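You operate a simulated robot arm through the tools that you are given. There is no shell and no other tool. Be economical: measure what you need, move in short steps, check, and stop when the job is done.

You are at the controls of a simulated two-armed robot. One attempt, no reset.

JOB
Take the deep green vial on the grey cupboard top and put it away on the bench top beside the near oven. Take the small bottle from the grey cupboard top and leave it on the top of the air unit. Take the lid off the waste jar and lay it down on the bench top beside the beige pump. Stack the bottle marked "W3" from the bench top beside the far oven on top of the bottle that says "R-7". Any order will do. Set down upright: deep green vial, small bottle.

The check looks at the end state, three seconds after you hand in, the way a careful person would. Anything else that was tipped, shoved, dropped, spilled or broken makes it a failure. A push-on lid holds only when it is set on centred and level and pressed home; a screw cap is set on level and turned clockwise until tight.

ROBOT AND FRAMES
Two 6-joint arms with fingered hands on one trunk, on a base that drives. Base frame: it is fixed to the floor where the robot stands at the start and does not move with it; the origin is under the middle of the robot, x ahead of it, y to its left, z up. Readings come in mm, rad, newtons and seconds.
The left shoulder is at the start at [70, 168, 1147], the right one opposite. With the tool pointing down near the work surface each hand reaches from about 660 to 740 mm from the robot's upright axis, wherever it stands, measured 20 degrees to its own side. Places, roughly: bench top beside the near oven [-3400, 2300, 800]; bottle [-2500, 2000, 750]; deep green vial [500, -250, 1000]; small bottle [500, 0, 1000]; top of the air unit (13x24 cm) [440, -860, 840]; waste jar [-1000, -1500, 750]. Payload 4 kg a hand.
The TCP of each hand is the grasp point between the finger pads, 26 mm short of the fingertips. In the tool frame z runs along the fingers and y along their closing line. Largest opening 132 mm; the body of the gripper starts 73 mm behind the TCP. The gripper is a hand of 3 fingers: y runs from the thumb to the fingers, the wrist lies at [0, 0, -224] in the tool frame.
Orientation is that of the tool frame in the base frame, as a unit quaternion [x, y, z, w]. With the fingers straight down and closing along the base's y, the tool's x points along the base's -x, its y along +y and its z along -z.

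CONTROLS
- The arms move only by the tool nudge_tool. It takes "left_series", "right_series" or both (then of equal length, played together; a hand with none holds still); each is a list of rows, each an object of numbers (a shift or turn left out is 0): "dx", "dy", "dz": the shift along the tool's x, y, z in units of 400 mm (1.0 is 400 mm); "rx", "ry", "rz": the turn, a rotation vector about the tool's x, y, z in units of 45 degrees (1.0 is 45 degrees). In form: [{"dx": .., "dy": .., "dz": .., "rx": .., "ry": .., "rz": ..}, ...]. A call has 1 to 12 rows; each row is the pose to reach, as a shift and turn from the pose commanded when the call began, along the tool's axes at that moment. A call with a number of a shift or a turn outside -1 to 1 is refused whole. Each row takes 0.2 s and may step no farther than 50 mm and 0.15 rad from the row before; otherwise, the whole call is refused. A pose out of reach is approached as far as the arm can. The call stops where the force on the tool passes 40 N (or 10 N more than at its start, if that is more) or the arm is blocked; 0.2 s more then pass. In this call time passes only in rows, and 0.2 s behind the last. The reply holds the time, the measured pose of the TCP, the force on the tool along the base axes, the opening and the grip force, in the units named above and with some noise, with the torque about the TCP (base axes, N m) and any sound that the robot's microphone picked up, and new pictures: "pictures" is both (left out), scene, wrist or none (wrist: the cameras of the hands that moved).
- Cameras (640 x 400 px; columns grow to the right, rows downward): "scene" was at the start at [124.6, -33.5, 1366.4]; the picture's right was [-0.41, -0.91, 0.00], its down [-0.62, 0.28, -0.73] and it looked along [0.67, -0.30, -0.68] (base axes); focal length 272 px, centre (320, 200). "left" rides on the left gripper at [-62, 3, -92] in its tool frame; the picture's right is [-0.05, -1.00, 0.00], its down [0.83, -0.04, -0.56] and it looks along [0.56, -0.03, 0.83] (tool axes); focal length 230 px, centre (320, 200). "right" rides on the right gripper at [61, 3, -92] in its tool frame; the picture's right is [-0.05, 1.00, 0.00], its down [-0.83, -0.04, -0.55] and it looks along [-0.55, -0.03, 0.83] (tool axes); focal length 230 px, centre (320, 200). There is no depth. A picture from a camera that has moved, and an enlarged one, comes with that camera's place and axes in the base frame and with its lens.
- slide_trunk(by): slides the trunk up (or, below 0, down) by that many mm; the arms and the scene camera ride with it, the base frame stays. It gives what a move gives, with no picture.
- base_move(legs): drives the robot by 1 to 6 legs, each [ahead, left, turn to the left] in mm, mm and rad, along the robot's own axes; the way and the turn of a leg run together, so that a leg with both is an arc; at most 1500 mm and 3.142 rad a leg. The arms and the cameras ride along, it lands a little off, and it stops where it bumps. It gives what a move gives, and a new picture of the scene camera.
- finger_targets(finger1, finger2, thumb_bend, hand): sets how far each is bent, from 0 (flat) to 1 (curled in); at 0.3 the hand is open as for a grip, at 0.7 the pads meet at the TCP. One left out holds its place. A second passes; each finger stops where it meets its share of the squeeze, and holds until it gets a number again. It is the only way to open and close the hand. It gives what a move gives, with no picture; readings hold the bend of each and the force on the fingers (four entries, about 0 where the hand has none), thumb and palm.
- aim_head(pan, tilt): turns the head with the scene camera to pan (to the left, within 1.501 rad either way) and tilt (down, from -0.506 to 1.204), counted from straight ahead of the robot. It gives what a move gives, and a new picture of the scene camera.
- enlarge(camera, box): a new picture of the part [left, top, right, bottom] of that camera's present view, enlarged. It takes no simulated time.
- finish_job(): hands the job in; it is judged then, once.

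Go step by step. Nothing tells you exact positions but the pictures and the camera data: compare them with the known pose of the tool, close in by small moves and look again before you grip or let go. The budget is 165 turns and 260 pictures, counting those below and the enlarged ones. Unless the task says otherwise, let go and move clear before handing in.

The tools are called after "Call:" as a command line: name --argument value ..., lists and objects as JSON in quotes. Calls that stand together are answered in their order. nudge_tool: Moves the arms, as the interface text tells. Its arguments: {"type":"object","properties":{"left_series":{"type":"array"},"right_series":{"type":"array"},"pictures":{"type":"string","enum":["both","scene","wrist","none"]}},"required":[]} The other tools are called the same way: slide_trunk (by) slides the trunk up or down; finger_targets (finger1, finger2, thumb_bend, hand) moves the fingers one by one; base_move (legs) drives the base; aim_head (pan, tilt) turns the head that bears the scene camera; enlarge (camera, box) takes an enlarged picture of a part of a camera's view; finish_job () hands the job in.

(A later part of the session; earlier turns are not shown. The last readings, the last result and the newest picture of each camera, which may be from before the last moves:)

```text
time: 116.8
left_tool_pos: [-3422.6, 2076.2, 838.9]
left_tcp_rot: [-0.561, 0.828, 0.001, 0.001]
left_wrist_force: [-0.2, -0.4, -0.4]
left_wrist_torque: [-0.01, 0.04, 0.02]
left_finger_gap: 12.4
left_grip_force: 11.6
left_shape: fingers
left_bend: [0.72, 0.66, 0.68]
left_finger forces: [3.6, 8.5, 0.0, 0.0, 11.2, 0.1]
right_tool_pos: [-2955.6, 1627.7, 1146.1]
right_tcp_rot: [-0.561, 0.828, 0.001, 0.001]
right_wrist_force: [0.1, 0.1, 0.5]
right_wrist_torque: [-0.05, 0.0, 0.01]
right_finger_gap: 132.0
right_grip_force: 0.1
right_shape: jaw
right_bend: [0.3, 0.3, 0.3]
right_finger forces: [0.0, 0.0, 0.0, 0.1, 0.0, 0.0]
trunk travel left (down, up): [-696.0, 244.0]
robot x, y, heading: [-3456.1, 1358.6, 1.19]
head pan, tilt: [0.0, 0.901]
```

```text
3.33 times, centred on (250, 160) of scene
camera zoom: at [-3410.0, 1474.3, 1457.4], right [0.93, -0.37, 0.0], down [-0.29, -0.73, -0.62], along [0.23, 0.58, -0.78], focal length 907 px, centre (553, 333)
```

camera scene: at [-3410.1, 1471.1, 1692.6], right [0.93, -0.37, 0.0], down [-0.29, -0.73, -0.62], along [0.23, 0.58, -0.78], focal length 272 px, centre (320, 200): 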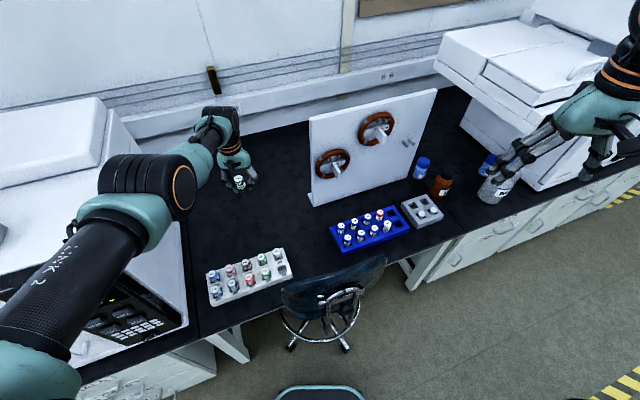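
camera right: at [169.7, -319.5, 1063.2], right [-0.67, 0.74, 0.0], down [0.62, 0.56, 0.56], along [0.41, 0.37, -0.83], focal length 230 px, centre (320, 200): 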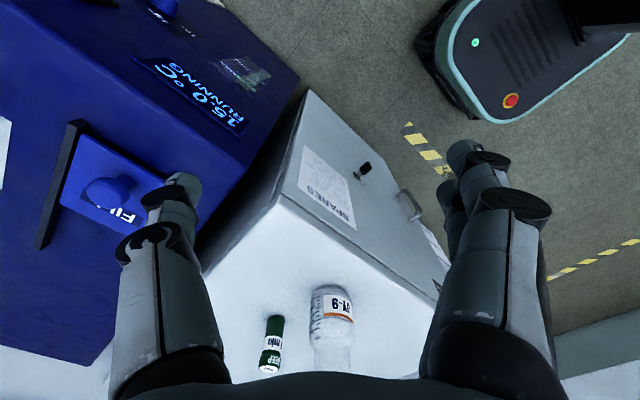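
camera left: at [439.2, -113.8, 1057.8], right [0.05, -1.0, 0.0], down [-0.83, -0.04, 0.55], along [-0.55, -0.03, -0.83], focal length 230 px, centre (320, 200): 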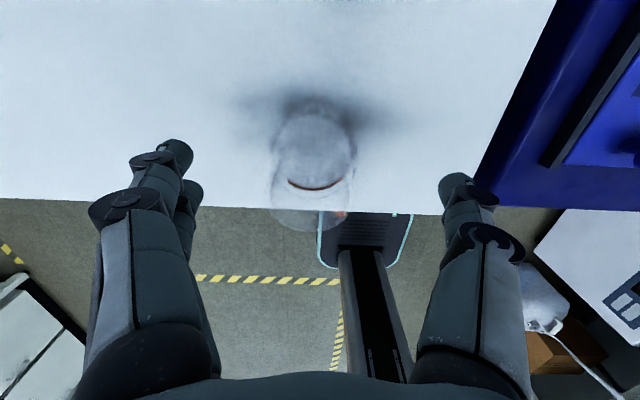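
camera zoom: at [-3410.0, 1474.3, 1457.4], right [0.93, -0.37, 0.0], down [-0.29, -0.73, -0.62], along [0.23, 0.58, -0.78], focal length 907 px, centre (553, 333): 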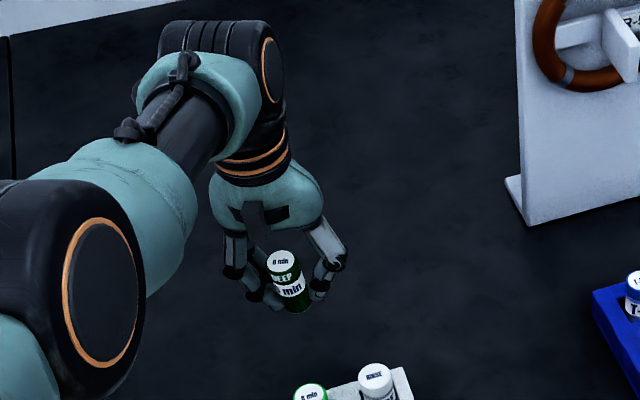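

The vial hangs nearly vertical. I'll lower further, then take fine steps to contact.

Call:
slide_trunk --by -33

Call:
slide_trunk --by -5

Call:
enlarge --camera "scene" --box '[210, 140, 290, 200]'

```text
time: 117.6
left_tool_pos: [-3423.0, 2076.7, 805.7]
left_tcp_rot: [-0.561, 0.828, 0.0, 0.0]
left_wrist_force: [0.7, 0.0, -0.4]
left_wrist_torque: [0.0, -0.01, 0.01]
left_finger_gap: 12.3
left_grip_force: 11.7
left_shape: fingers
left_bend: [0.72, 0.66, 0.68]
left_finger forces: [3.6, 8.5, 0.1, 0.0, 11.1, 0.0]
right_tool_pos: [-2953.9, 1627.8, 1112.6]
right_tcp_rot: [-0.561, 0.828, 0.001, 0.0]
right_wrist_force: [0.2, 0.5, 0.0]
right_wrist_torque: [-0.01, -0.02, -0.01]
right_finger_gap: 132.0
right_grip_force: 0.0
right_shape: jaw
right_bend: [0.3, 0.3, 0.3]
right_finger forces: [0.0, 0.0, 0.0, 0.0, 0.0, 0.0]
trunk travel left (down, up): [-663.0, 277.0]
robot x, y, heading: [-3454.6, 1359.2, 1.19]
head pan, tilt: [0.0, 0.901]
```

```text
time: 118.2
left_tool_pos: [-3424.0, 2076.2, 799.6]
left_tcp_rot: [-0.56, 0.829, 0.0, 0.0]
left_wrist_force: [0.6, -0.2, -0.2]
left_wrist_torque: [0.01, 0.0, -0.01]
left_finger_gap: 12.3
left_grip_force: 11.6
left_shape: fingers
left_bend: [0.72, 0.66, 0.68]
left_finger forces: [3.6, 8.5, 0.0, 0.0, 11.2, 0.0]
right_tool_pos: [-2955.5, 1627.4, 1107.8]
right_tcp_rot: [-0.561, 0.828, 0.001, 0.0]
right_wrist_force: [0.3, 1.0, 0.4]
right_wrist_torque: [-0.04, 0.0, 0.01]
right_finger_gap: 131.8
right_grip_force: 0.0
right_shape: jaw
right_bend: [0.3, 0.3, 0.3]
right_finger forces: [0.0, 0.1, 0.0, 0.1, 0.0, 0.1]
trunk travel left (down, up): [-658.0, 282.0]
robot x, y, heading: [-3454.5, 1359.2, 1.187]
head pan, tilt: [0.0, 0.901]
```

```text
6.67 times, centred on (250, 170) of scene
camera zoom: at [-3410.0, 1474.5, 1419.3], right [0.93, -0.37, 0.0], down [-0.29, -0.73, -0.62], along [0.23, 0.58, -0.78], focal length 1813 px, centre (787, 400)
```

zoom: 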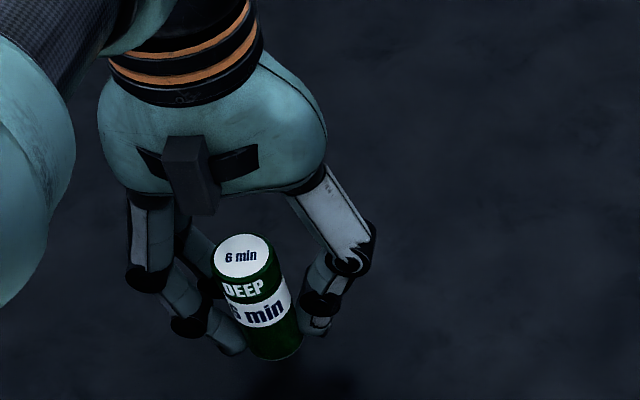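

I'll continue in small steps until there is contact.

Call:
slide_trunk --by -4

Call:
slide_trunk --by -3

Call:
slide_trunk --by -3

```text
time: 118.7
left_tool_pos: [-3423.3, 2077.0, 796.0]
left_tcp_rot: [-0.561, 0.828, 0.001, 0.0]
left_wrist_force: [-0.2, -0.2, -0.5]
left_wrist_torque: [0.01, 0.03, 0.0]
left_finger_gap: 12.4
left_grip_force: 12.1
left_shape: fingers
left_bend: [0.72, 0.66, 0.68]
left_finger forces: [3.7, 8.5, 0.0, 0.0, 11.2, 0.0]
right_tool_pos: [-2955.3, 1628.0, 1102.9]
right_tcp_rot: [-0.561, 0.828, 0.001, 0.0]
right_wrist_force: [-0.4, 0.4, -0.8]
right_wrist_torque: [0.01, -0.02, 0.0]
right_finger_gap: 132.0
right_grip_force: 0.2
right_shape: jaw
right_bend: [0.3, 0.3, 0.3]
right_finger forces: [0.0, 0.0, 0.1, 0.0, 0.1, 0.0]
trunk travel left (down, up): [-654.0, 286.0]
robot x, y, heading: [-3454.0, 1357.7, 1.192]
head pan, tilt: [0.0, 0.901]
```

```text
time: 119.2
left_tool_pos: [-3424.4, 2077.4, 792.0]
left_tcp_rot: [-0.56, 0.828, 0.0, 0.0]
left_wrist_force: [0.1, -0.1, 0.5]
left_wrist_torque: [0.04, 0.02, 0.01]
left_finger_gap: 12.3
left_grip_force: 11.7
left_shape: fingers
left_bend: [0.72, 0.66, 0.68]
left_finger forces: [3.6, 8.5, 0.1, 0.1, 11.2, 0.0]
right_tool_pos: [-2954.1, 1627.1, 1100.6]
right_tcp_rot: [-0.56, 0.829, 0.001, 0.0]
right_wrist_force: [-0.2, -0.4, 0.6]
right_wrist_torque: [0.0, 0.0, -0.01]
right_finger_gap: 131.8
right_grip_force: 0.0
right_shape: jaw
right_bend: [0.3, 0.3, 0.3]
right_finger forces: [0.0, 0.0, 0.0, 0.0, 0.0, 0.0]
trunk travel left (down, up): [-651.0, 289.0]
robot x, y, heading: [-3456.9, 1356.0, 1.188]
head pan, tilt: [0.0, 0.901]
```

```text
time: 119.7
left_tool_pos: [-3422.3, 2077.3, 790.2]
left_tcp_rot: [-0.561, 0.828, 0.0, 0.0]
left_wrist_force: [0.6, 0.4, 0.1]
left_wrist_torque: [-0.02, 0.03, 0.03]
left_finger_gap: 12.3
left_grip_force: 11.8
left_shape: fingers
left_bend: [0.72, 0.66, 0.68]
left_finger forces: [3.5, 8.5, 0.0, 0.1, 11.2, 0.1]
right_tool_pos: [-2954.4, 1626.9, 1096.3]
right_tcp_rot: [-0.561, 0.828, 0.0, 0.001]
right_wrist_force: [0.1, 0.5, -0.5]
right_wrist_torque: [0.03, -0.02, -0.02]
right_finger_gap: 131.9
right_grip_force: 0.2
right_shape: jaw
right_bend: [0.3, 0.3, 0.3]
right_finger forces: [0.0, 0.0, 0.1, 0.0, 0.0, 0.0]
trunk travel left (down, up): [-648.0, 292.0]
robot x, y, heading: [-3454.8, 1358.5, 1.189]
head pan, tilt: [0.0, 0.901]
```

Call:
slide_trunk --by -4

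Call:
slide_trunk --by -4

Call:
slide_trunk --by -3

Call:
enlarge --camera "scene" --box '[210, 140, 290, 200]'

```text
time: 120.3
left_tool_pos: [-3423.6, 2077.0, 786.7]
left_tcp_rot: [-0.561, 0.828, 0.0, 0.001]
left_wrist_force: [-0.3, 0.2, 1.4]
left_wrist_torque: [-0.05, 0.01, -0.05]
left_finger_gap: 12.1
left_grip_force: 12.4
left_shape: fingers
left_bend: [0.72, 0.67, 0.68]
left_finger forces: [4.2, 9.2, 0.1, 0.0, 11.5, 0.0]
right_tool_pos: [-2954.1, 1627.7, 1093.3]
right_tcp_rot: [-0.561, 0.828, 0.002, 0.0]
right_wrist_force: [0.2, 1.0, 0.9]
right_wrist_torque: [-0.02, 0.0, -0.02]
right_finger_gap: 131.7
right_grip_force: 0.0
right_shape: jaw
right_bend: [0.3, 0.3, 0.3]
right_finger forces: [0.0, 0.0, 0.1, 0.0, 0.0, 0.0]
trunk travel left (down, up): [-644.0, 296.0]
robot x, y, heading: [-3456.0, 1357.6, 1.187]
head pan, tilt: [0.0, 0.901]
```

```text
time: 120.8
left_tool_pos: [-3422.9, 2076.1, 784.8]
left_tcp_rot: [-0.561, 0.828, 0.002, 0.003]
left_wrist_force: [0.2, 1.7, 10.9]
left_wrist_torque: [-0.08, 0.05, -0.03]
left_finger_gap: 12.0
left_grip_force: 15.0
left_shape: fingers
left_bend: [0.72, 0.68, 0.68]
left_finger forces: [5.9, 10.7, 0.0, 0.0, 13.1, 0.1]
right_tool_pos: [-2954.1, 1625.9, 1089.7]
right_tcp_rot: [-0.561, 0.828, 0.002, 0.001]
right_wrist_force: [-0.9, -0.2, 0.2]
right_wrist_torque: [0.0, 0.02, -0.03]
right_finger_gap: 132.0
right_grip_force: 0.1
right_shape: jaw
right_bend: [0.3, 0.3, 0.3]
right_finger forces: [0.0, 0.0, 0.0, 0.0, 0.0, 0.0]
trunk travel left (down, up): [-640.0, 300.0]
robot x, y, heading: [-3458.0, 1357.1, 1.189]
head pan, tilt: [0.0, 0.901]
```

```text
time: 121.3
left_tool_pos: [-3422.0, 2077.1, 784.2]
left_tcp_rot: [-0.561, 0.828, 0.003, 0.004]
left_wrist_force: [-0.3, 4.8, 24.4]
left_wrist_torque: [-0.06, 0.09, -0.03]
left_finger_gap: 12.1
left_grip_force: 20.2
left_shape: fingers
left_bend: [0.72, 0.7, 0.69]
left_finger forces: [7.6, 15.2, 0.0, 0.0, 17.6, 0.0]
right_tool_pos: [-2954.5, 1625.0, 1088.0]
right_tcp_rot: [-0.56, 0.829, 0.002, 0.001]
right_wrist_force: [-0.2, -0.8, 0.6]
right_wrist_torque: [-0.03, -0.01, 0.0]
right_finger_gap: 132.1
right_grip_force: 0.0
right_shape: jaw
right_bend: [0.3, 0.3, 0.3]
right_finger forces: [0.1, 0.0, 0.1, 0.1, 0.0, 0.0]
trunk travel left (down, up): [-637.0, 303.0]
robot x, y, heading: [-3456.6, 1354.6, 1.191]
head pan, tilt: [0.0, 0.901]
```

```text
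6.67 times, centred on (250, 170) of scene
camera zoom: at [-3410.2, 1470.8, 1398.9], right [0.93, -0.37, 0.0], down [-0.29, -0.73, -0.62], along [0.23, 0.58, -0.78], focal length 1813 px, centre (787, 400)
```

zoom: 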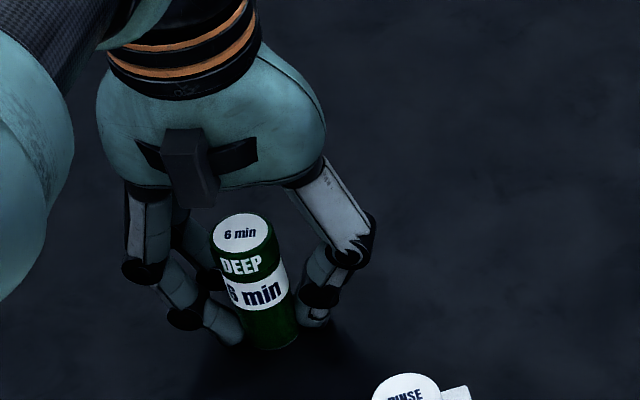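

It's in contact. I'll relieve the pressure and open in stages.

Call:
slide_trunk --by 8

Call:
finger_targets --hand "left" --finger1 0.63 --finger2 0.63 --thumb_bend 0.63

Call:
finger_targets --hand "left" --finger1 0.45 --finger2 0.45 --thumb_bend 0.45

Call:
enlarge --camera "scene" --box '[200, 140, 300, 210]'

Call:
enlarge --camera "left" --box '[160, 60, 480, 320]'

```text
time: 121.9
left_tool_pos: [-3424.1, 2074.5, 785.1]
left_tcp_rot: [-0.561, 0.828, -0.001, -0.002]
left_wrist_force: [0.8, -0.6, 1.9]
left_wrist_torque: [-0.05, 0.03, 0.02]
left_finger_gap: 11.8
left_grip_force: 12.7
left_shape: fingers
left_bend: [0.72, 0.69, 0.69]
left_finger forces: [4.7, 9.0, 0.0, 0.0, 11.1, 0.0]
right_tool_pos: [-2954.9, 1626.1, 1094.0]
right_tcp_rot: [-0.561, 0.828, 0.001, 0.001]
right_wrist_force: [1.0, -0.5, 0.0]
right_wrist_torque: [-0.03, -0.01, 0.01]
right_finger_gap: 131.9
right_grip_force: 0.1
right_shape: jaw
right_bend: [0.3, 0.3, 0.3]
right_finger forces: [0.0, 0.0, 0.0, 0.0, 0.0, 0.1]
trunk travel left (down, up): [-645.0, 295.0]
robot x, y, heading: [-3455.1, 1355.8, 1.19]
head pan, tilt: [0.0, 0.901]
```

```text
time: 122.9
left_tool_pos: [-3424.2, 2076.0, 786.8]
left_tcp_rot: [-0.56, 0.828, 0.0, 0.0]
left_wrist_force: [0.0, -0.2, 0.2]
left_wrist_torque: [0.01, -0.02, -0.02]
left_finger_gap: 25.4
left_grip_force: 0.3
left_shape: fingers
left_bend: [0.63, 0.63, 0.63]
left_finger forces: [0.0, 0.3, 0.0, 0.0, 0.2, 0.1]
right_tool_pos: [-2954.1, 1629.2, 1093.7]
right_tcp_rot: [-0.56, 0.829, 0.001, 0.0]
right_wrist_force: [-0.5, -0.8, -0.5]
right_wrist_torque: [-0.02, 0.0, -0.01]
right_finger_gap: 131.8
right_grip_force: 0.0
right_shape: jaw
right_bend: [0.3, 0.3, 0.3]
right_finger forces: [0.1, 0.1, 0.1, 0.0, 0.0, 0.0]
trunk travel left (down, up): [-645.0, 295.0]
robot x, y, heading: [-3456.8, 1357.9, 1.193]
head pan, tilt: [0.0, 0.901]
```

```text
time: 123.9
left_tool_pos: [-3422.7, 2076.4, 787.9]
left_tcp_rot: [-0.56, 0.828, 0.0, 0.001]
left_wrist_force: [0.1, -0.1, 0.9]
left_wrist_torque: [0.03, 0.03, 0.04]
left_finger_gap: 84.2
left_grip_force: 0.8
left_shape: fingers
left_bend: [0.45, 0.45, 0.45]
left_finger forces: [0.5, 1.1, 0.0, 0.0, 0.1, 0.0]
right_tool_pos: [-2954.0, 1627.5, 1093.2]
right_tcp_rot: [-0.561, 0.828, 0.001, 0.001]
right_wrist_force: [-0.5, 0.6, -0.2]
right_wrist_torque: [-0.01, -0.04, 0.0]
right_finger_gap: 132.1
right_grip_force: 0.1
right_shape: jaw
right_bend: [0.3, 0.3, 0.3]
right_finger forces: [0.0, 0.1, 0.0, 0.0, 0.0, 0.0]
trunk travel left (down, up): [-645.0, 295.0]
robot x, y, heading: [-3457.3, 1356.3, 1.192]
head pan, tilt: [0.0, 0.901]
```

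```text
5.71 times, centred on (250, 175) of scene
camera zoom: at [-3409.9, 1474.0, 1406.4], right [0.93, -0.37, 0.0], down [-0.29, -0.73, -0.62], along [0.23, 0.58, -0.78], focal length 1554 px, centre (720, 343)
```

zoom: 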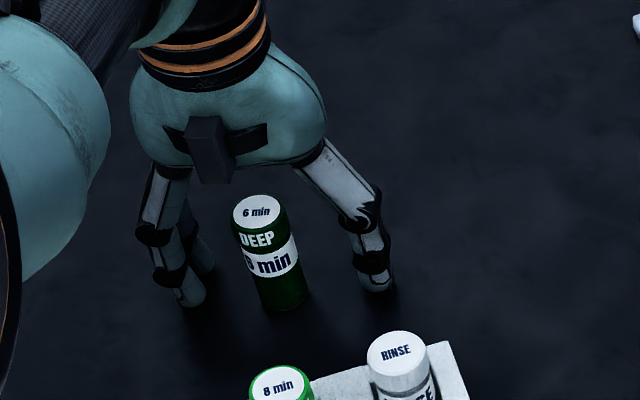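

```text
1.54 times, centred on (320, 190) of left
camera zoom: at [-3403.3, 2135.0, 879.8], right [0.95, -0.32, 0.0], down [-0.27, -0.79, 0.55], along [-0.18, -0.52, -0.83], focal length 354 px, centre (320, 215)
```

zoom: 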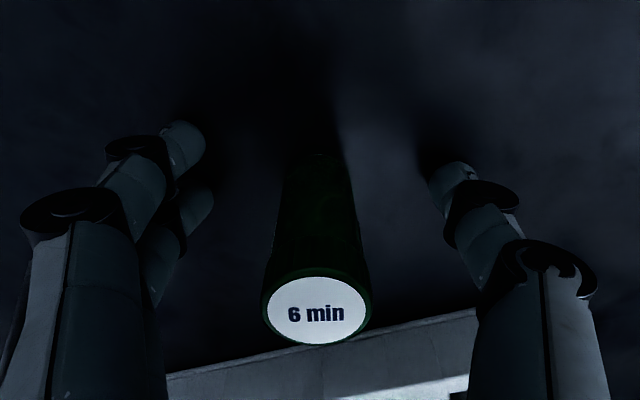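

The vial stands upright. I'll rise clear and look for R-7 among the bottles.

Call:
slide_trunk --by 290

Call:
base_move --legs '[[-407, -140, 0]]'

Call:
aim_head --pan -0.35 --tilt 0.6

Call:
enlarge --camera "scene" --box '[250, 90, 450, 215]'

```text
time: 126.8
left_tool_pos: [-3424.4, 2076.2, 1076.8]
left_tcp_rot: [-0.56, 0.828, 0.0, 0.001]
left_wrist_force: [-1.4, -0.1, -0.1]
left_wrist_torque: [0.01, -0.01, -0.02]
left_finger_gap: 84.3
left_grip_force: 0.0
left_shape: fingers
left_bend: [0.45, 0.45, 0.45]
left_finger forces: [0.1, 0.0, 0.0, 0.1, 0.0, 0.1]
right_tool_pos: [-2955.0, 1628.0, 1383.7]
right_tcp_rot: [-0.56, 0.828, 0.001, 0.0]
right_wrist_force: [-0.2, -0.1, 0.0]
right_wrist_torque: [0.0, 0.01, 0.01]
right_finger_gap: 131.8
right_grip_force: 0.1
right_shape: jaw
right_bend: [0.3, 0.3, 0.3]
right_finger forces: [0.0, 0.1, 0.2, 0.0, 0.0, 0.0]
trunk travel left (down, up): [-935.0, 5.0]
robot x, y, heading: [-3454.2, 1355.7, 1.189]
head pan, tilt: [0.0, 0.901]
```

```text
time: 129.4
left_tool_pos: [-3444.8, 1648.6, 1075.0]
left_tcp_rot: [-0.561, 0.828, -0.001, 0.0]
left_wrist_force: [-0.5, 0.4, -0.1]
left_wrist_torque: [-0.02, 0.01, -0.06]
left_finger_gap: 84.2
left_grip_force: 0.0
left_shape: fingers
left_bend: [0.45, 0.45, 0.45]
left_finger forces: [0.0, 0.0, 0.0, 0.0, 0.1, 0.1]
right_tool_pos: [-2976.9, 1200.5, 1382.9]
right_tcp_rot: [-0.561, 0.828, 0.0, -0.001]
right_wrist_force: [-0.2, 0.9, -0.3]
right_wrist_torque: [-0.03, -0.01, -0.02]
right_finger_gap: 132.0
right_grip_force: 0.1
right_shape: jaw
right_bend: [0.3, 0.3, 0.3]
right_finger forces: [0.0, 0.1, 0.1, 0.0, 0.0, 0.0]
trunk travel left (down, up): [-935.0, 5.0]
robot x, y, heading: [-3480.2, 925.6, 1.191]
head pan, tilt: [0.0, 0.901]
camera scene: at [-3431.3, 1048.0, 1696.0], right [0.93, -0.37, 0.0], down [-0.29, -0.73, -0.62], along [0.23, 0.58, -0.79], focal length 272 px, centre (320, 200)
```

scene: 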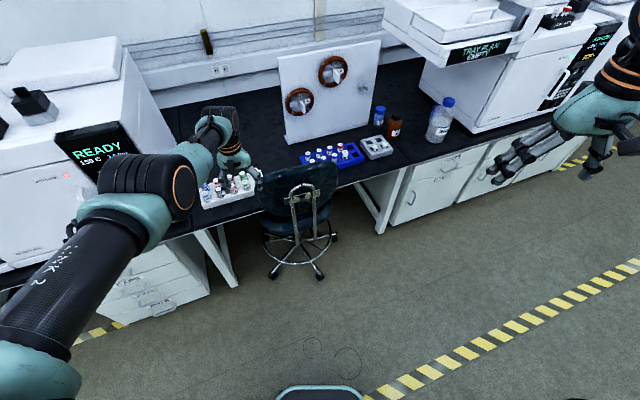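

```text
time: 130.3
left_tool_pos: [-3445.3, 1646.6, 1077.2]
left_tcp_rot: [-0.562, 0.827, 0.0, 0.001]
left_wrist_force: [-0.3, -0.2, -1.3]
left_wrist_torque: [-0.02, 0.02, 0.0]
left_finger_gap: 84.3
left_grip_force: 0.0
left_shape: fingers
left_bend: [0.45, 0.45, 0.45]
left_finger forces: [0.0, 0.0, 0.1, 0.0, 0.0, 0.1]
right_tool_pos: [-2976.2, 1197.3, 1383.9]
right_tcp_rot: [-0.562, 0.827, 0.001, 0.0]
right_wrist_force: [0.3, 0.2, -0.2]
right_wrist_torque: [-0.01, -0.03, 0.02]
right_finger_gap: 132.0
right_grip_force: 0.1
right_shape: jaw
right_bend: [0.3, 0.3, 0.3]
right_finger forces: [0.0, 0.0, 0.1, 0.1, 0.0, 0.0]
trunk travel left (down, up): [-935.0, 5.0]
robot x, y, heading: [-3471.5, 928.5, 1.192]
head pan, tilt: [-0.351, 0.6]
camera scene: at [-3400.5, 1039.7, 1721.1], right [0.75, -0.67, 0.0], down [-0.38, -0.42, -0.82], along [0.55, 0.61, -0.57], focal length 272 px, centre (320, 200)
```

scene: 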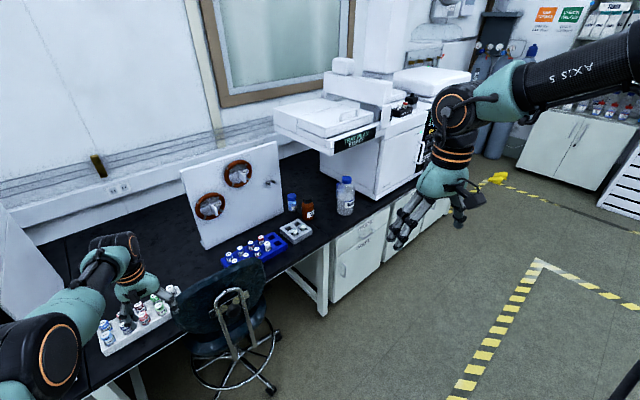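

```text
3.20 times, centred on (350, 152) of scene
camera zoom: at [-3400.5, 1039.7, 1721.1], right [0.75, -0.67, 0.0], down [-0.38, -0.42, -0.82], along [0.55, 0.61, -0.57], focal length 870 px, centre (224, 352)
```

zoom: 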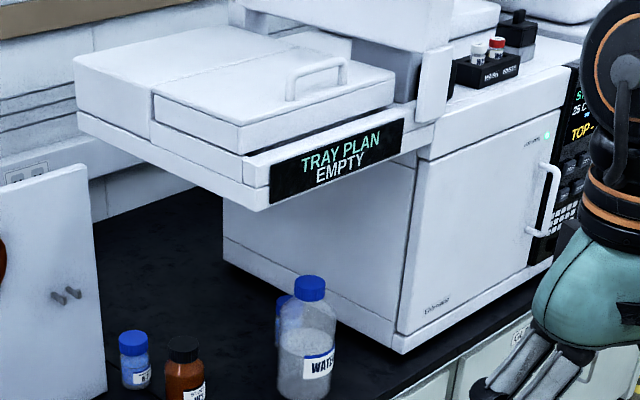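

I'll enlarge the small blue-cap bottle's label.

Call:
enlarge --camera "scene" --box '[275, 170, 365, 235]'

```text
6.15 times, centred on (320, 202) of scene
camera zoom: at [-3400.5, 1039.7, 1721.1], right [0.75, -0.67, 0.0], down [-0.38, -0.42, -0.82], along [0.55, 0.61, -0.57], focal length 1674 px, centre (320, 185)
```

zoom: 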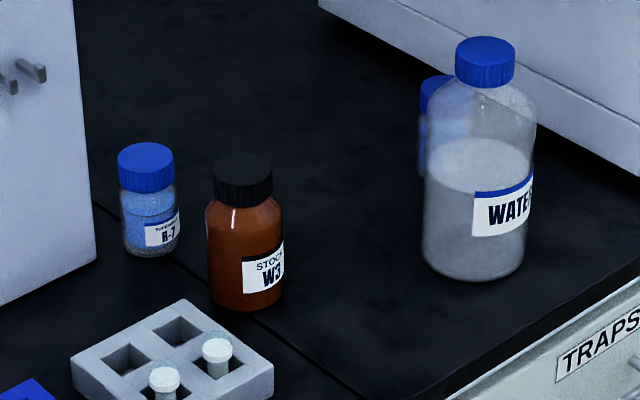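

R-7 is the small blue-cap bottle right behind W3, close to the panel's right edge. I'll move in front of them for precise measurements.

Call:
base_move --legs '[[0, 0, 0.379], [0, -800, 0]]'

Call:
aim_head --pan 0.0 --tilt 0.65

Call:
enlarge --camera "scene" --box '[230, 70, 410, 200]'

```text
time: 135.7
left_tool_pos: [-2903.6, 1605.5, 1076.1]
left_tcp_rot: [-0.706, 0.709, 0.0, 0.001]
left_wrist_force: [0.2, 0.0, 0.3]
left_wrist_torque: [0.01, -0.03, 0.03]
left_finger_gap: 84.1
left_grip_force: 0.0
left_shape: fingers
left_bend: [0.45, 0.45, 0.45]
left_finger forces: [0.0, 0.1, 0.1, 0.0, 0.0, 0.1]
right_tool_pos: [-2303.2, 1360.0, 1385.3]
right_tcp_rot: [-0.705, 0.709, 0.0, 0.0]
right_wrist_force: [-0.1, -0.1, 0.1]
right_wrist_torque: [0.01, -0.02, 0.01]
right_finger_gap: 131.9
right_grip_force: 0.0
right_shape: jaw
right_bend: [0.3, 0.3, 0.3]
right_finger forces: [0.0, 0.1, 0.0, 0.0, 0.0, 0.0]
trunk travel left (down, up): [-935.0, 5.0]
robot x, y, heading: [-2667.7, 921.5, 1.568]
head pan, tilt: [-0.351, 0.6]
camera scene: at [-2640.6, 1057.6, 1721.1], right [0.94, -0.35, 0.0], down [-0.2, -0.53, -0.83], along [0.29, 0.77, -0.56], focal length 272 px, centre (320, 200)
```

scene: 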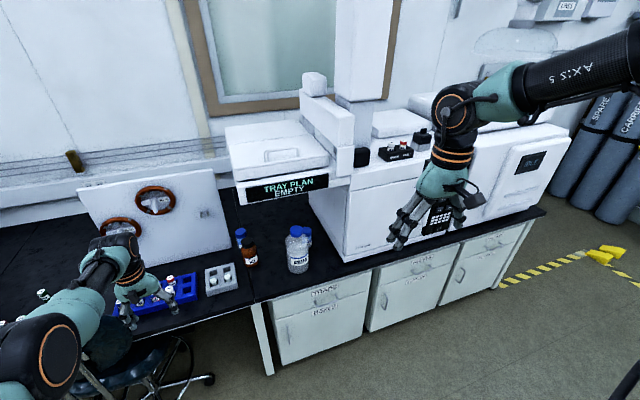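

```text
time: 136.6
left_tool_pos: [-2902.8, 1604.8, 1076.7]
left_tcp_rot: [-0.705, 0.709, 0.001, 0.0]
left_wrist_force: [0.3, -0.4, -0.5]
left_wrist_torque: [0.01, 0.0, 0.01]
left_finger_gap: 83.9
left_grip_force: 0.0
left_shape: fingers
left_bend: [0.45, 0.45, 0.45]
left_finger forces: [0.1, 0.0, 0.0, 0.0, 0.0, 0.0]
right_tool_pos: [-2302.1, 1359.7, 1384.3]
right_tcp_rot: [-0.705, 0.709, 0.001, 0.0]
right_wrist_force: [-0.2, -0.5, 0.2]
right_wrist_torque: [0.0, -0.01, 0.0]
right_finger_gap: 132.0
right_grip_force: 0.2
right_shape: jaw
right_bend: [0.3, 0.3, 0.3]
right_finger forces: [0.1, 0.1, 0.1, 0.0, 0.0, 0.0]
trunk travel left (down, up): [-935.0, 5.0]
robot x, y, heading: [-2669.5, 923.2, 1.57]
head pan, tilt: [0.0, 0.649]
camera scene: at [-2668.6, 1061.5, 1716.8], right [1.0, -0.01, 0.0], down [0.0, -0.6, -0.8], along [0.01, 0.8, -0.6], focal length 272 px, centre (320, 200)
```

scene: 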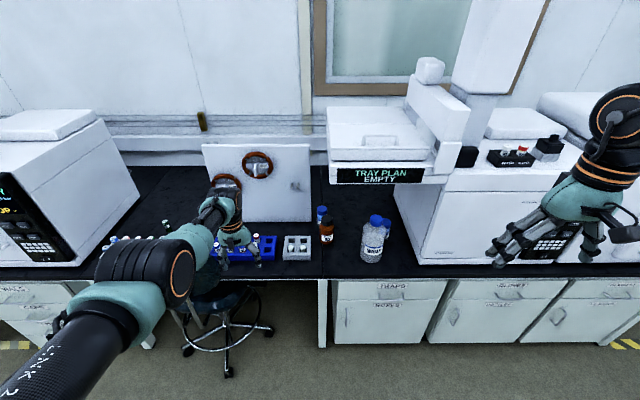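

```text
3.08 times, centred on (320, 135) of scene
camera zoom: at [-2668.6, 1061.5, 1716.8], right [1.0, -0.01, 0.0], down [0.0, -0.6, -0.8], along [0.01, 0.8, -0.6], focal length 837 px, centre (320, 400)
```

zoom: 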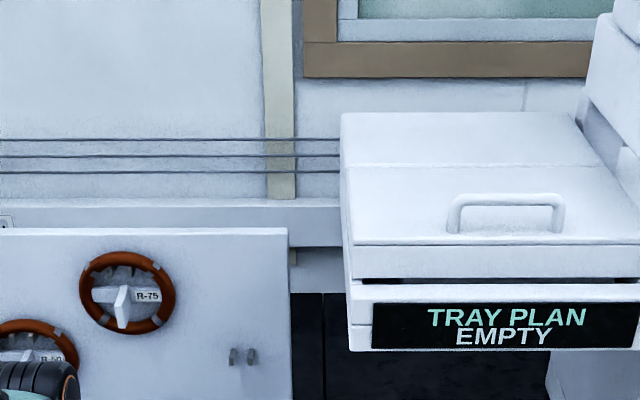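

Call:
enlarge --camera "scene" --box '[270, 170, 400, 270]'

```text
4.00 times, centred on (335, 220) of scene
camera zoom: at [-2668.6, 1061.5, 1716.8], right [1.0, -0.01, 0.0], down [0.0, -0.6, -0.8], along [0.01, 0.8, -0.6], focal length 1088 px, centre (260, 120)
```

zoom: 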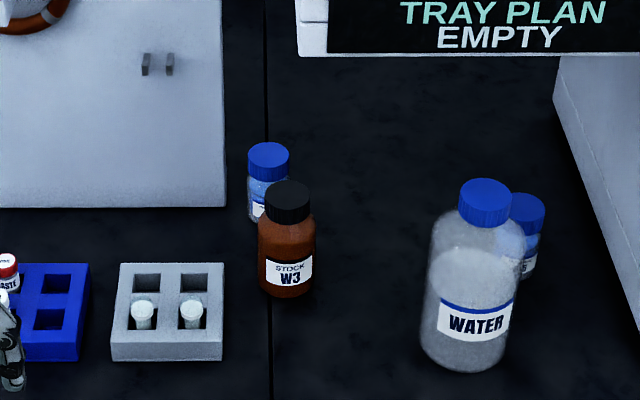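

W3 is at about (-2627,2005), 148 mm tall, and R-7 at (-2645,2131) with its top at z 852. An overhanging tray (x > -2626, z > 1200) and the panel's right edge (-2700,2145) hem it in. I'll pitch the left tool 30° forward so the wrist stays low and in front, and retract the right hand.

Call:
nudge_tool --left_series '[{"ry": -0.1333, "dx": -0.0584, "dz": -0.0031}, {"ry": -0.2667, "dx": -0.1164, "dz": -0.0122}, {"ry": -0.4, "dx": -0.173, "dz": -0.0274}, {"ry": -0.5333, "dx": -0.2278, "dz": -0.0484}, {"ry": -0.6667, "dx": -0.28, "dz": -0.075}]' --right_series '[{"dx": 0.08}, {"dx": 0.16}, {"dx": 0.24}, {"dx": 0.32}, {"dx": 0.4}]' --pictures "scene"

```text
time: 137.8
left_tool_pos: [-2901.0, 1718.4, 1105.6]
left_tcp_rot: [-0.681, 0.684, 0.183, 0.185]
left_wrist_force: [-0.1, -0.2, -0.1]
left_wrist_torque: [-0.04, 0.03, 0.01]
left_finger_gap: 84.1
left_grip_force: 0.0
left_shape: fingers
left_bend: [0.45, 0.45, 0.45]
left_finger forces: [0.0, 0.0, 0.0, 0.0, 0.1, 0.1]
right_tool_pos: [-2319.0, 1237.1, 1375.4]
right_tcp_rot: [-0.705, 0.71, 0.001, 0.001]
right_wrist_force: [-0.5, -0.5, 0.0]
right_wrist_torque: [-0.01, 0.02, 0.01]
right_finger_gap: 131.5
right_grip_force: 0.0
right_shape: jaw
right_bend: [0.3, 0.3, 0.3]
right_finger forces: [0.0, 0.0, 0.0, 0.0, 0.0, 0.0]
right hand out of reach, approached as far as the arm can: row 4, 5
trunk travel left (down, up): [-935.0, 5.0]
robot x, y, heading: [-2667.8, 920.3, 1.569]
head pan, tilt: [0.0, 0.649]
camera scene: at [-2669.7, 1064.0, 1716.6], right [1.0, -0.01, 0.0], down [0.0, -0.61, -0.8], along [0.0, 0.8, -0.61], focal length 272 px, centre (320, 200)
```

scene: 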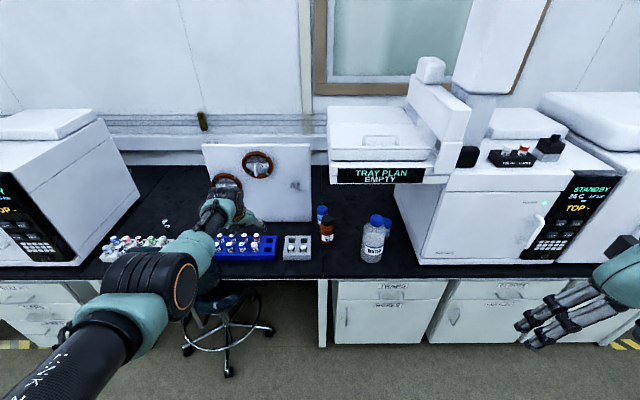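

The tilt is reached exactly. I'll turn to 100°, shift right while staying off the bench, lower to grip height and open the hand.

Call:
base_move --legs '[[60, -432, 0], [0, 0, 0.176]]'

Call:
slide_trunk --by -262

Call:
finger_targets --hand "left" --finger1 0.39 --finger2 0.39 --thumb_bend 0.39

Call:
aim_head --pan 0.15 --tilt 0.65

Call:
enlarge --camera "left" --box '[0, 0, 640, 400]'

```text
time: 141.1
left_tool_pos: [-2605.9, 1720.6, 1109.0]
left_tcp_rot: [0.739, -0.622, -0.199, -0.167]
left_wrist_force: [-0.9, 0.0, -0.2]
left_wrist_torque: [-0.01, 0.02, 0.03]
left_finger_gap: 84.0
left_grip_force: 0.1
left_shape: fingers
left_bend: [0.45, 0.45, 0.45]
left_finger forces: [0.0, 0.0, 0.1, 0.0, 0.1, 0.0]
right_tool_pos: [-1949.0, 1350.5, 1374.9]
right_tcp_rot: [0.765, -0.644, -0.002, 0.001]
right_wrist_force: [0.3, -0.3, 0.8]
right_wrist_torque: [0.01, 0.02, 0.0]
right_finger_gap: 132.1
right_grip_force: 0.1
right_shape: jaw
right_bend: [0.3, 0.3, 0.3]
right_finger forces: [0.1, 0.0, 0.0, 0.0, 0.0, 0.0]
trunk travel left (down, up): [-935.0, 5.0]
robot x, y, heading: [-2237.5, 981.2, 1.741]
head pan, tilt: [0.0, 0.649]
camera scene: at [-2261.0, 1116.5, 1716.9], right [0.99, 0.17, 0.0], down [0.1, -0.6, -0.8], along [-0.14, 0.78, -0.6], focal length 272 px, centre (320, 200)
```

scene: 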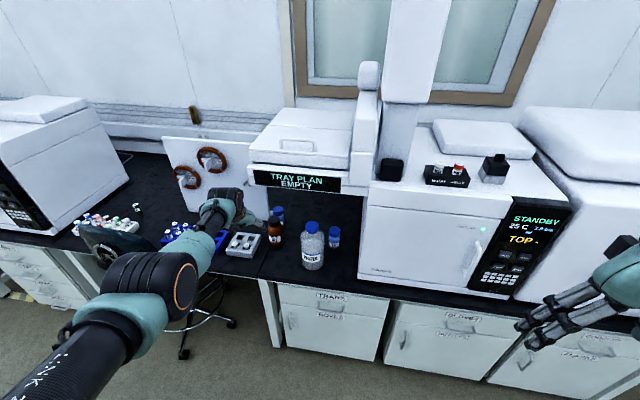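

```text
time: 143.8
left_tool_pos: [-2606.9, 1719.9, 846.6]
left_tcp_rot: [0.739, -0.622, -0.199, -0.168]
left_wrist_force: [0.1, 0.8, -0.6]
left_wrist_torque: [0.01, -0.01, -0.05]
left_finger_gap: 84.3
left_grip_force: 0.1
left_shape: fingers
left_bend: [0.45, 0.45, 0.45]
left_finger forces: [0.1, 0.0, 0.0, 0.1, 0.0, 0.0]
right_tool_pos: [-1948.8, 1349.8, 1112.8]
right_tcp_rot: [0.765, -0.644, -0.001, -0.001]
right_wrist_force: [-0.8, 0.7, -0.2]
right_wrist_torque: [-0.01, 0.03, 0.02]
right_finger_gap: 132.2
right_grip_force: 0.1
right_shape: jaw
right_bend: [0.3, 0.3, 0.3]
right_finger forces: [0.0, 0.0, 0.0, 0.0, 0.0, 0.0]
trunk travel left (down, up): [-673.0, 267.0]
robot x, y, heading: [-2233.4, 981.2, 1.741]
head pan, tilt: [0.0, 0.649]
```

```text
time: 144.8
left_tool_pos: [-2607.8, 1719.7, 845.5]
left_tcp_rot: [0.739, -0.622, -0.199, -0.167]
left_wrist_force: [-0.2, -0.3, -0.4]
left_wrist_torque: [0.02, 0.03, 0.0]
left_finger_gap: 104.3
left_grip_force: 0.1
left_shape: fingers
left_bend: [0.39, 0.39, 0.39]
left_finger forces: [0.0, 0.1, 0.0, 0.0, 0.0, 0.0]
right_tool_pos: [-1949.6, 1350.1, 1112.7]
right_tcp_rot: [0.765, -0.644, 0.0, 0.001]
right_wrist_force: [1.1, -0.5, -0.8]
right_wrist_torque: [0.03, 0.0, -0.01]
right_finger_gap: 132.2
right_grip_force: 0.0
right_shape: jaw
right_bend: [0.3, 0.3, 0.3]
right_finger forces: [0.1, 0.0, 0.0, 0.0, 0.0, 0.1]
trunk travel left (down, up): [-673.0, 267.0]
robot x, y, heading: [-2238.4, 981.3, 1.74]
head pan, tilt: [0.0, 0.649]
```

```text
time: 145.5
left_tool_pos: [-2607.7, 1721.2, 844.5]
left_tcp_rot: [0.739, -0.622, -0.199, -0.167]
left_wrist_force: [1.2, 1.0, -0.7]
left_wrist_torque: [0.02, 0.0, 0.02]
left_finger_gap: 104.6
left_grip_force: 0.1
left_shape: fingers
left_bend: [0.39, 0.39, 0.39]
left_finger forces: [0.0, 0.0, 0.0, 0.0, 0.0, 0.0]
right_tool_pos: [-1948.7, 1350.5, 1112.8]
right_tcp_rot: [0.766, -0.643, -0.001, 0.0]
right_wrist_force: [-0.6, -0.3, -0.4]
right_wrist_torque: [0.01, -0.03, 0.0]
right_finger_gap: 132.0
right_grip_force: 0.1
right_shape: jaw
right_bend: [0.3, 0.3, 0.3]
right_finger forces: [0.0, 0.0, 0.0, 0.0, 0.1, 0.0]
trunk travel left (down, up): [-673.0, 267.0]
robot x, y, heading: [-2237.7, 978.3, 1.745]
head pan, tilt: [0.15, 0.649]
camera scene: at [-2275.6, 1113.8, 1454.8], right [0.95, 0.32, 0.0], down [0.19, -0.57, -0.8], along [-0.25, 0.76, -0.6], focal length 272 px, centre (320, 200)
```

scene: 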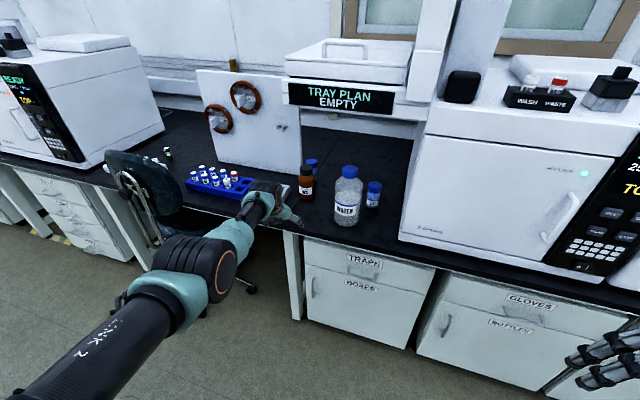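

```text
1.00 times, centred on (320, 200) of left (not enlarged: the box is as wide or as high as the picture)
camera zoom: at [-2611.8, 1727.3, 956.0], right [0.98, 0.21, 0.03], down [0.21, -0.97, 0.06], along [0.04, -0.06, -1.0], focal length 230 px, centre (320, 200)
```

zoom: 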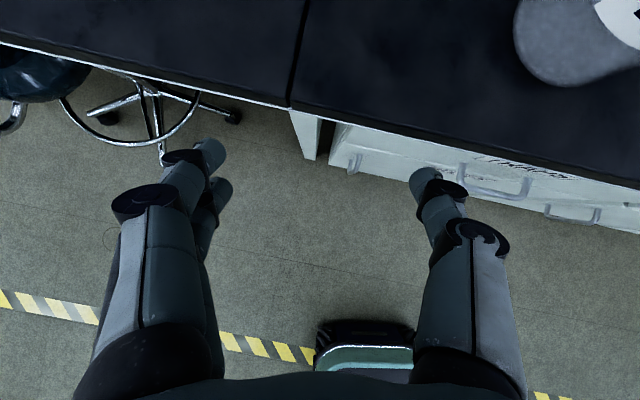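

The tilted wrist camera now looks straight down, which is very useful. I'll advance partway with a lateral correction and look for W3.

Call:
base_move --legs '[[140, -29, 0]]'

Call:
enlarge --camera "left" --box '[0, 0, 640, 400]'

Call:
enlarge --camera "scene" --box '[200, 130, 400, 260]'

```text
time: 146.8
left_tool_pos: [-2602.1, 1863.1, 845.5]
left_tcp_rot: [0.738, -0.622, -0.199, -0.168]
left_wrist_force: [0.0, 0.0, 0.1]
left_wrist_torque: [0.0, -0.01, 0.01]
left_finger_gap: 104.3
left_grip_force: 0.0
left_shape: fingers
left_bend: [0.39, 0.39, 0.39]
left_finger forces: [0.0, 0.0, 0.2, 0.0, 0.1, 0.1]
right_tool_pos: [-1944.4, 1491.7, 1112.4]
right_tcp_rot: [0.765, -0.645, -0.001, 0.0]
right_wrist_force: [0.1, -0.7, 0.1]
right_wrist_torque: [0.02, 0.0, -0.01]
right_finger_gap: 132.2
right_grip_force: 0.0
right_shape: jaw
right_bend: [0.3, 0.3, 0.3]
right_finger forces: [0.1, 0.1, 0.0, 0.0, 0.0, 0.1]
trunk travel left (down, up): [-673.0, 267.0]
robot x, y, heading: [-2232.1, 1123.7, 1.741]
head pan, tilt: [0.15, 0.649]
camera scene: at [-2271.0, 1255.3, 1455.1], right [0.95, 0.32, 0.0], down [0.19, -0.57, -0.8], along [-0.25, 0.76, -0.6], focal length 272 px, centre (320, 200)
```

scene: 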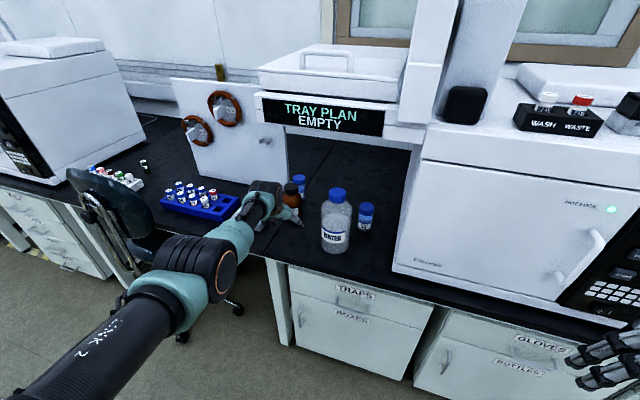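

```text
1.00 times, centred on (320, 200) of left (not enlarged: the box is as wide or as high as the picture)
camera zoom: at [-2606.5, 1869.8, 957.1], right [0.98, 0.21, 0.03], down [0.21, -0.98, 0.06], along [0.04, -0.06, -1.0], focal length 230 px, centre (320, 200)
```

zoom: 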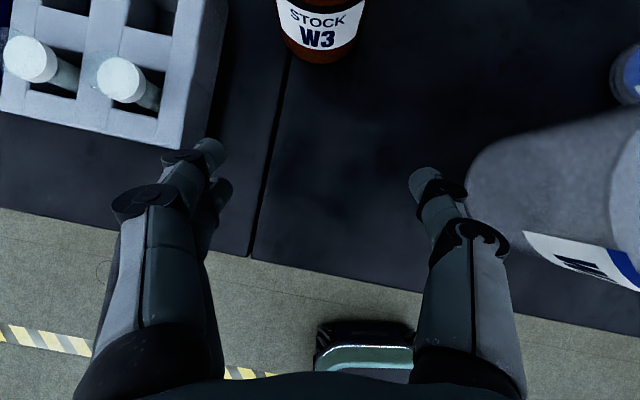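

```text
3.08 times, centred on (300, 195) of scene
camera zoom: at [-2271.0, 1255.3, 1455.1], right [0.95, 0.32, 0.0], down [0.19, -0.57, -0.8], along [-0.25, 0.76, -0.6], focal length 837 px, centre (382, 215)
```

zoom: 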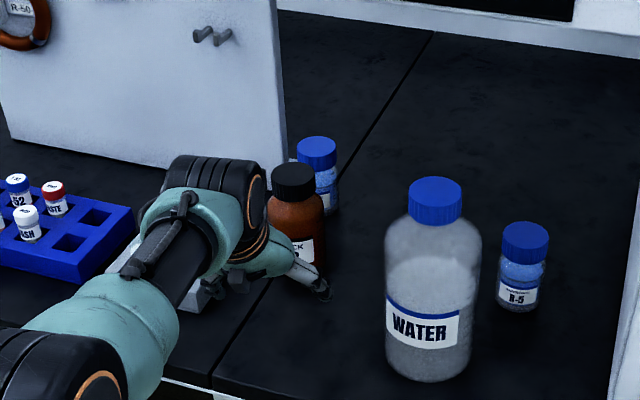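

W3 is laterally aligned and 146 mm ahead, and the fingers pass above the grey tray's edge. I'll advance in two steps.

Call:
base_move --legs '[[90, 0, 0]]'

Call:
enlarge --camera "left" --box '[0, 0, 640, 400]'

```text
time: 147.9
left_tool_pos: [-2618.5, 1950.9, 845.9]
left_tcp_rot: [0.738, -0.622, -0.199, -0.168]
left_wrist_force: [0.3, -1.3, 0.1]
left_wrist_torque: [0.0, 0.0, 0.05]
left_finger_gap: 104.2
left_grip_force: 0.0
left_shape: fingers
left_bend: [0.39, 0.39, 0.39]
left_finger forces: [0.0, 0.0, 0.1, 0.0, 0.0, 0.0]
right_tool_pos: [-1960.0, 1579.9, 1113.0]
right_tcp_rot: [0.765, -0.644, -0.002, -0.001]
right_wrist_force: [0.0, 0.5, -0.6]
right_wrist_torque: [-0.01, -0.04, 0.02]
right_finger_gap: 131.8
right_grip_force: 0.0
right_shape: jaw
right_bend: [0.3, 0.3, 0.3]
right_finger forces: [0.1, 0.0, 0.0, 0.0, 0.0, 0.1]
trunk travel left (down, up): [-673.0, 267.0]
robot x, y, heading: [-2249.1, 1213.3, 1.741]
head pan, tilt: [0.15, 0.649]
camera scene: at [-2285.9, 1343.5, 1455.0], right [0.95, 0.32, 0.0], down [0.19, -0.57, -0.8], along [-0.25, 0.76, -0.6], focal length 272 px, centre (320, 200)
```

scene: 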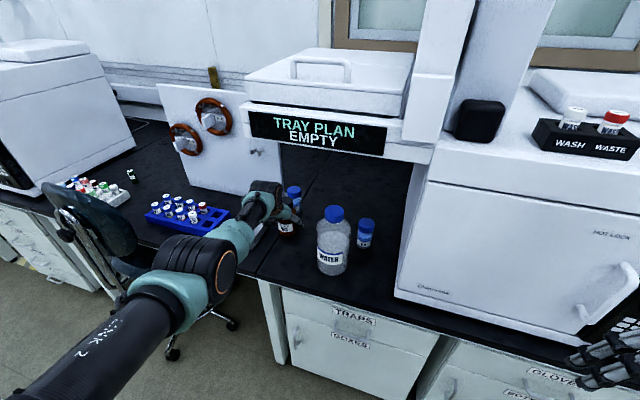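

```text
1.00 times, centred on (320, 200) of left (not enlarged: the box is as wide or as high as the picture)
camera zoom: at [-2621.8, 1957.6, 956.9], right [0.98, 0.21, 0.03], down [0.21, -0.98, 0.06], along [0.04, -0.06, -1.0], focal length 230 px, centre (320, 200)
```

zoom: 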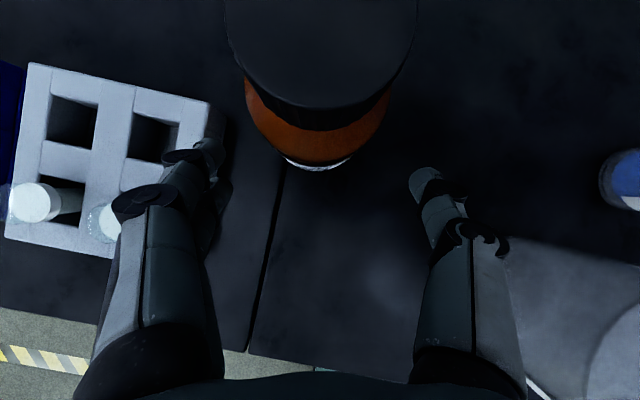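

W3's cap is 54 mm ahead and 3 mm left. I'll make the final approach.

Call:
base_move --legs '[[54, 3, 0]]'

Call:
enlarge --camera "left" --box '[0, 0, 640, 400]'

```text
time: 148.9
left_tool_pos: [-2630.5, 2002.5, 848.1]
left_tcp_rot: [0.739, -0.622, -0.199, -0.168]
left_wrist_force: [0.6, -0.3, 0.3]
left_wrist_torque: [0.03, 0.01, -0.02]
left_finger_gap: 104.1
left_grip_force: 0.0
left_shape: fingers
left_bend: [0.39, 0.39, 0.39]
left_finger forces: [0.1, 0.1, 0.0, 0.0, 0.0, 0.0]
right_tool_pos: [-1971.4, 1628.4, 1113.3]
right_tcp_rot: [0.766, -0.643, -0.002, 0.0]
right_wrist_force: [0.2, -0.6, 0.8]
right_wrist_torque: [-0.02, -0.04, -0.03]
right_finger_gap: 131.8
right_grip_force: 0.1
right_shape: jaw
right_bend: [0.3, 0.3, 0.3]
right_finger forces: [0.0, 0.0, 0.0, 0.1, 0.0, 0.0]
trunk travel left (down, up): [-673.0, 267.0]
robot x, y, heading: [-2262.4, 1261.4, 1.739]
head pan, tilt: [0.15, 0.649]
camera scene: at [-2297.0, 1392.2, 1455.4], right [0.95, 0.32, 0.0], down [0.19, -0.57, -0.8], along [-0.25, 0.76, -0.6], focal length 272 px, centre (320, 200)
```

scene: 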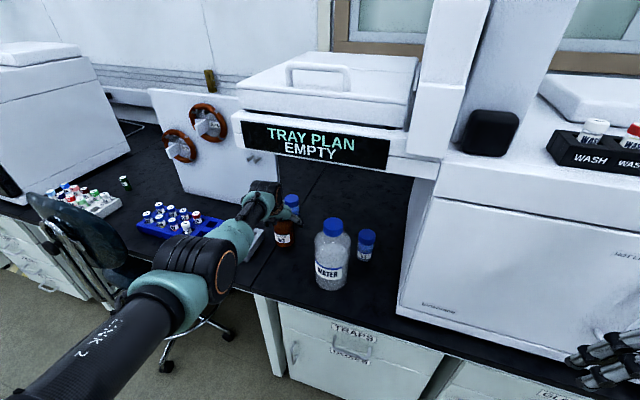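

```text
1.00 times, centred on (320, 200) of left (not enlarged: the box is as wide or as high as the picture)
camera zoom: at [-2633.3, 2007.5, 959.0], right [0.98, 0.21, 0.03], down [0.21, -0.98, 0.06], along [0.04, -0.05, -1.0], focal length 230 px, centre (320, 200)
```

zoom: 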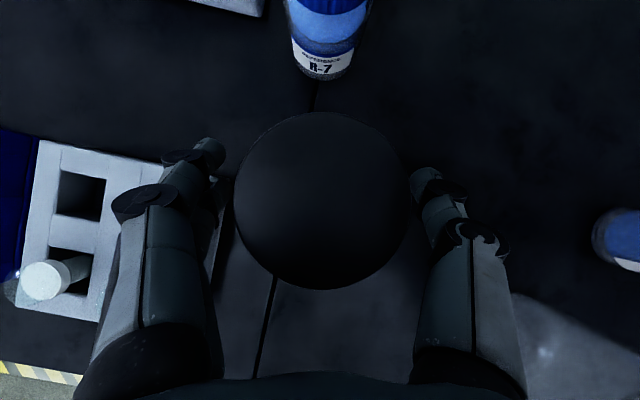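

W3 is centred under the hand, and R-7 is visible straight ahead. I'll close on W3.

Call:
finger_targets --hand "left" --finger1 0.52 --finger2 0.52 --thumb_bend 0.52

Call:
finger_targets --hand "left" --finger1 0.58 --finger2 0.58 --thumb_bend 0.58

Call:
enlarge --camera "left" --box '[100, 50, 540, 350]'

```text
time: 149.9
left_tool_pos: [-2629.9, 2002.7, 845.0]
left_tcp_rot: [0.739, -0.622, -0.199, -0.167]
left_wrist_force: [0.4, 0.1, 0.8]
left_wrist_torque: [0.01, 0.04, 0.02]
left_finger_gap: 63.7
left_grip_force: 1.1
left_shape: fingers
left_bend: [0.52, 0.5, 0.51]
left_finger forces: [0.1, 1.3, 0.0, 0.0, 1.7, 0.0]
right_tool_pos: [-1972.1, 1633.8, 1112.4]
right_tcp_rot: [0.766, -0.643, -0.001, -0.001]
right_wrist_force: [-0.8, -0.1, 0.2]
right_wrist_torque: [-0.02, -0.02, -0.02]
right_finger_gap: 132.0
right_grip_force: 0.1
right_shape: jaw
right_bend: [0.3, 0.3, 0.3]
right_finger forces: [0.0, 0.0, 0.0, 0.0, 0.0, 0.0]
trunk travel left (down, up): [-673.0, 267.0]
robot x, y, heading: [-2258.6, 1263.7, 1.738]
head pan, tilt: [0.15, 0.649]
```

```text
time: 150.9
left_tool_pos: [-2629.8, 2004.2, 845.4]
left_tcp_rot: [0.739, -0.622, -0.198, -0.167]
left_wrist_force: [0.4, 0.5, -0.3]
left_wrist_torque: [-0.05, 0.05, 0.03]
left_finger_gap: 57.0
left_grip_force: 6.4
left_shape: fingers
left_bend: [0.55, 0.5, 0.54]
left_finger forces: [1.4, 5.0, 0.0, 0.1, 6.7, 0.0]
right_tool_pos: [-1971.9, 1632.8, 1113.0]
right_tcp_rot: [0.766, -0.643, -0.001, 0.0]
right_wrist_force: [-0.5, -0.2, 0.6]
right_wrist_torque: [-0.02, 0.04, 0.02]
right_finger_gap: 131.8
right_grip_force: 0.1
right_shape: jaw
right_bend: [0.3, 0.3, 0.3]
right_finger forces: [0.1, 0.0, 0.0, 0.0, 0.1, 0.0]
trunk travel left (down, up): [-673.0, 267.0]
robot x, y, heading: [-2261.3, 1266.2, 1.743]
head pan, tilt: [0.15, 0.649]
```

```text
1.33 times, centred on (320, 200) of left
camera zoom: at [-2634.1, 2010.6, 955.8], right [0.98, 0.21, 0.03], down [0.21, -0.97, 0.06], along [0.04, -0.06, -1.0], focal length 307 px, centre (320, 200)
```

zoom: 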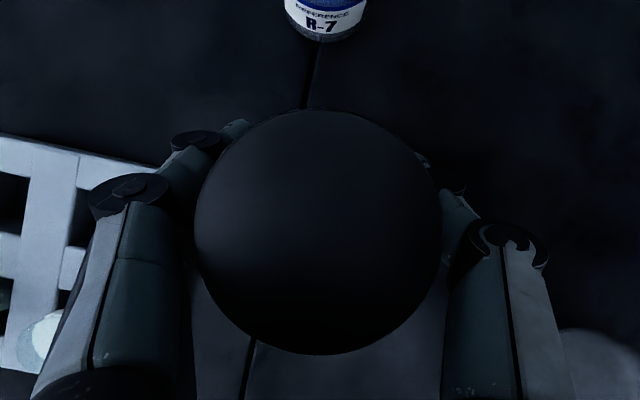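

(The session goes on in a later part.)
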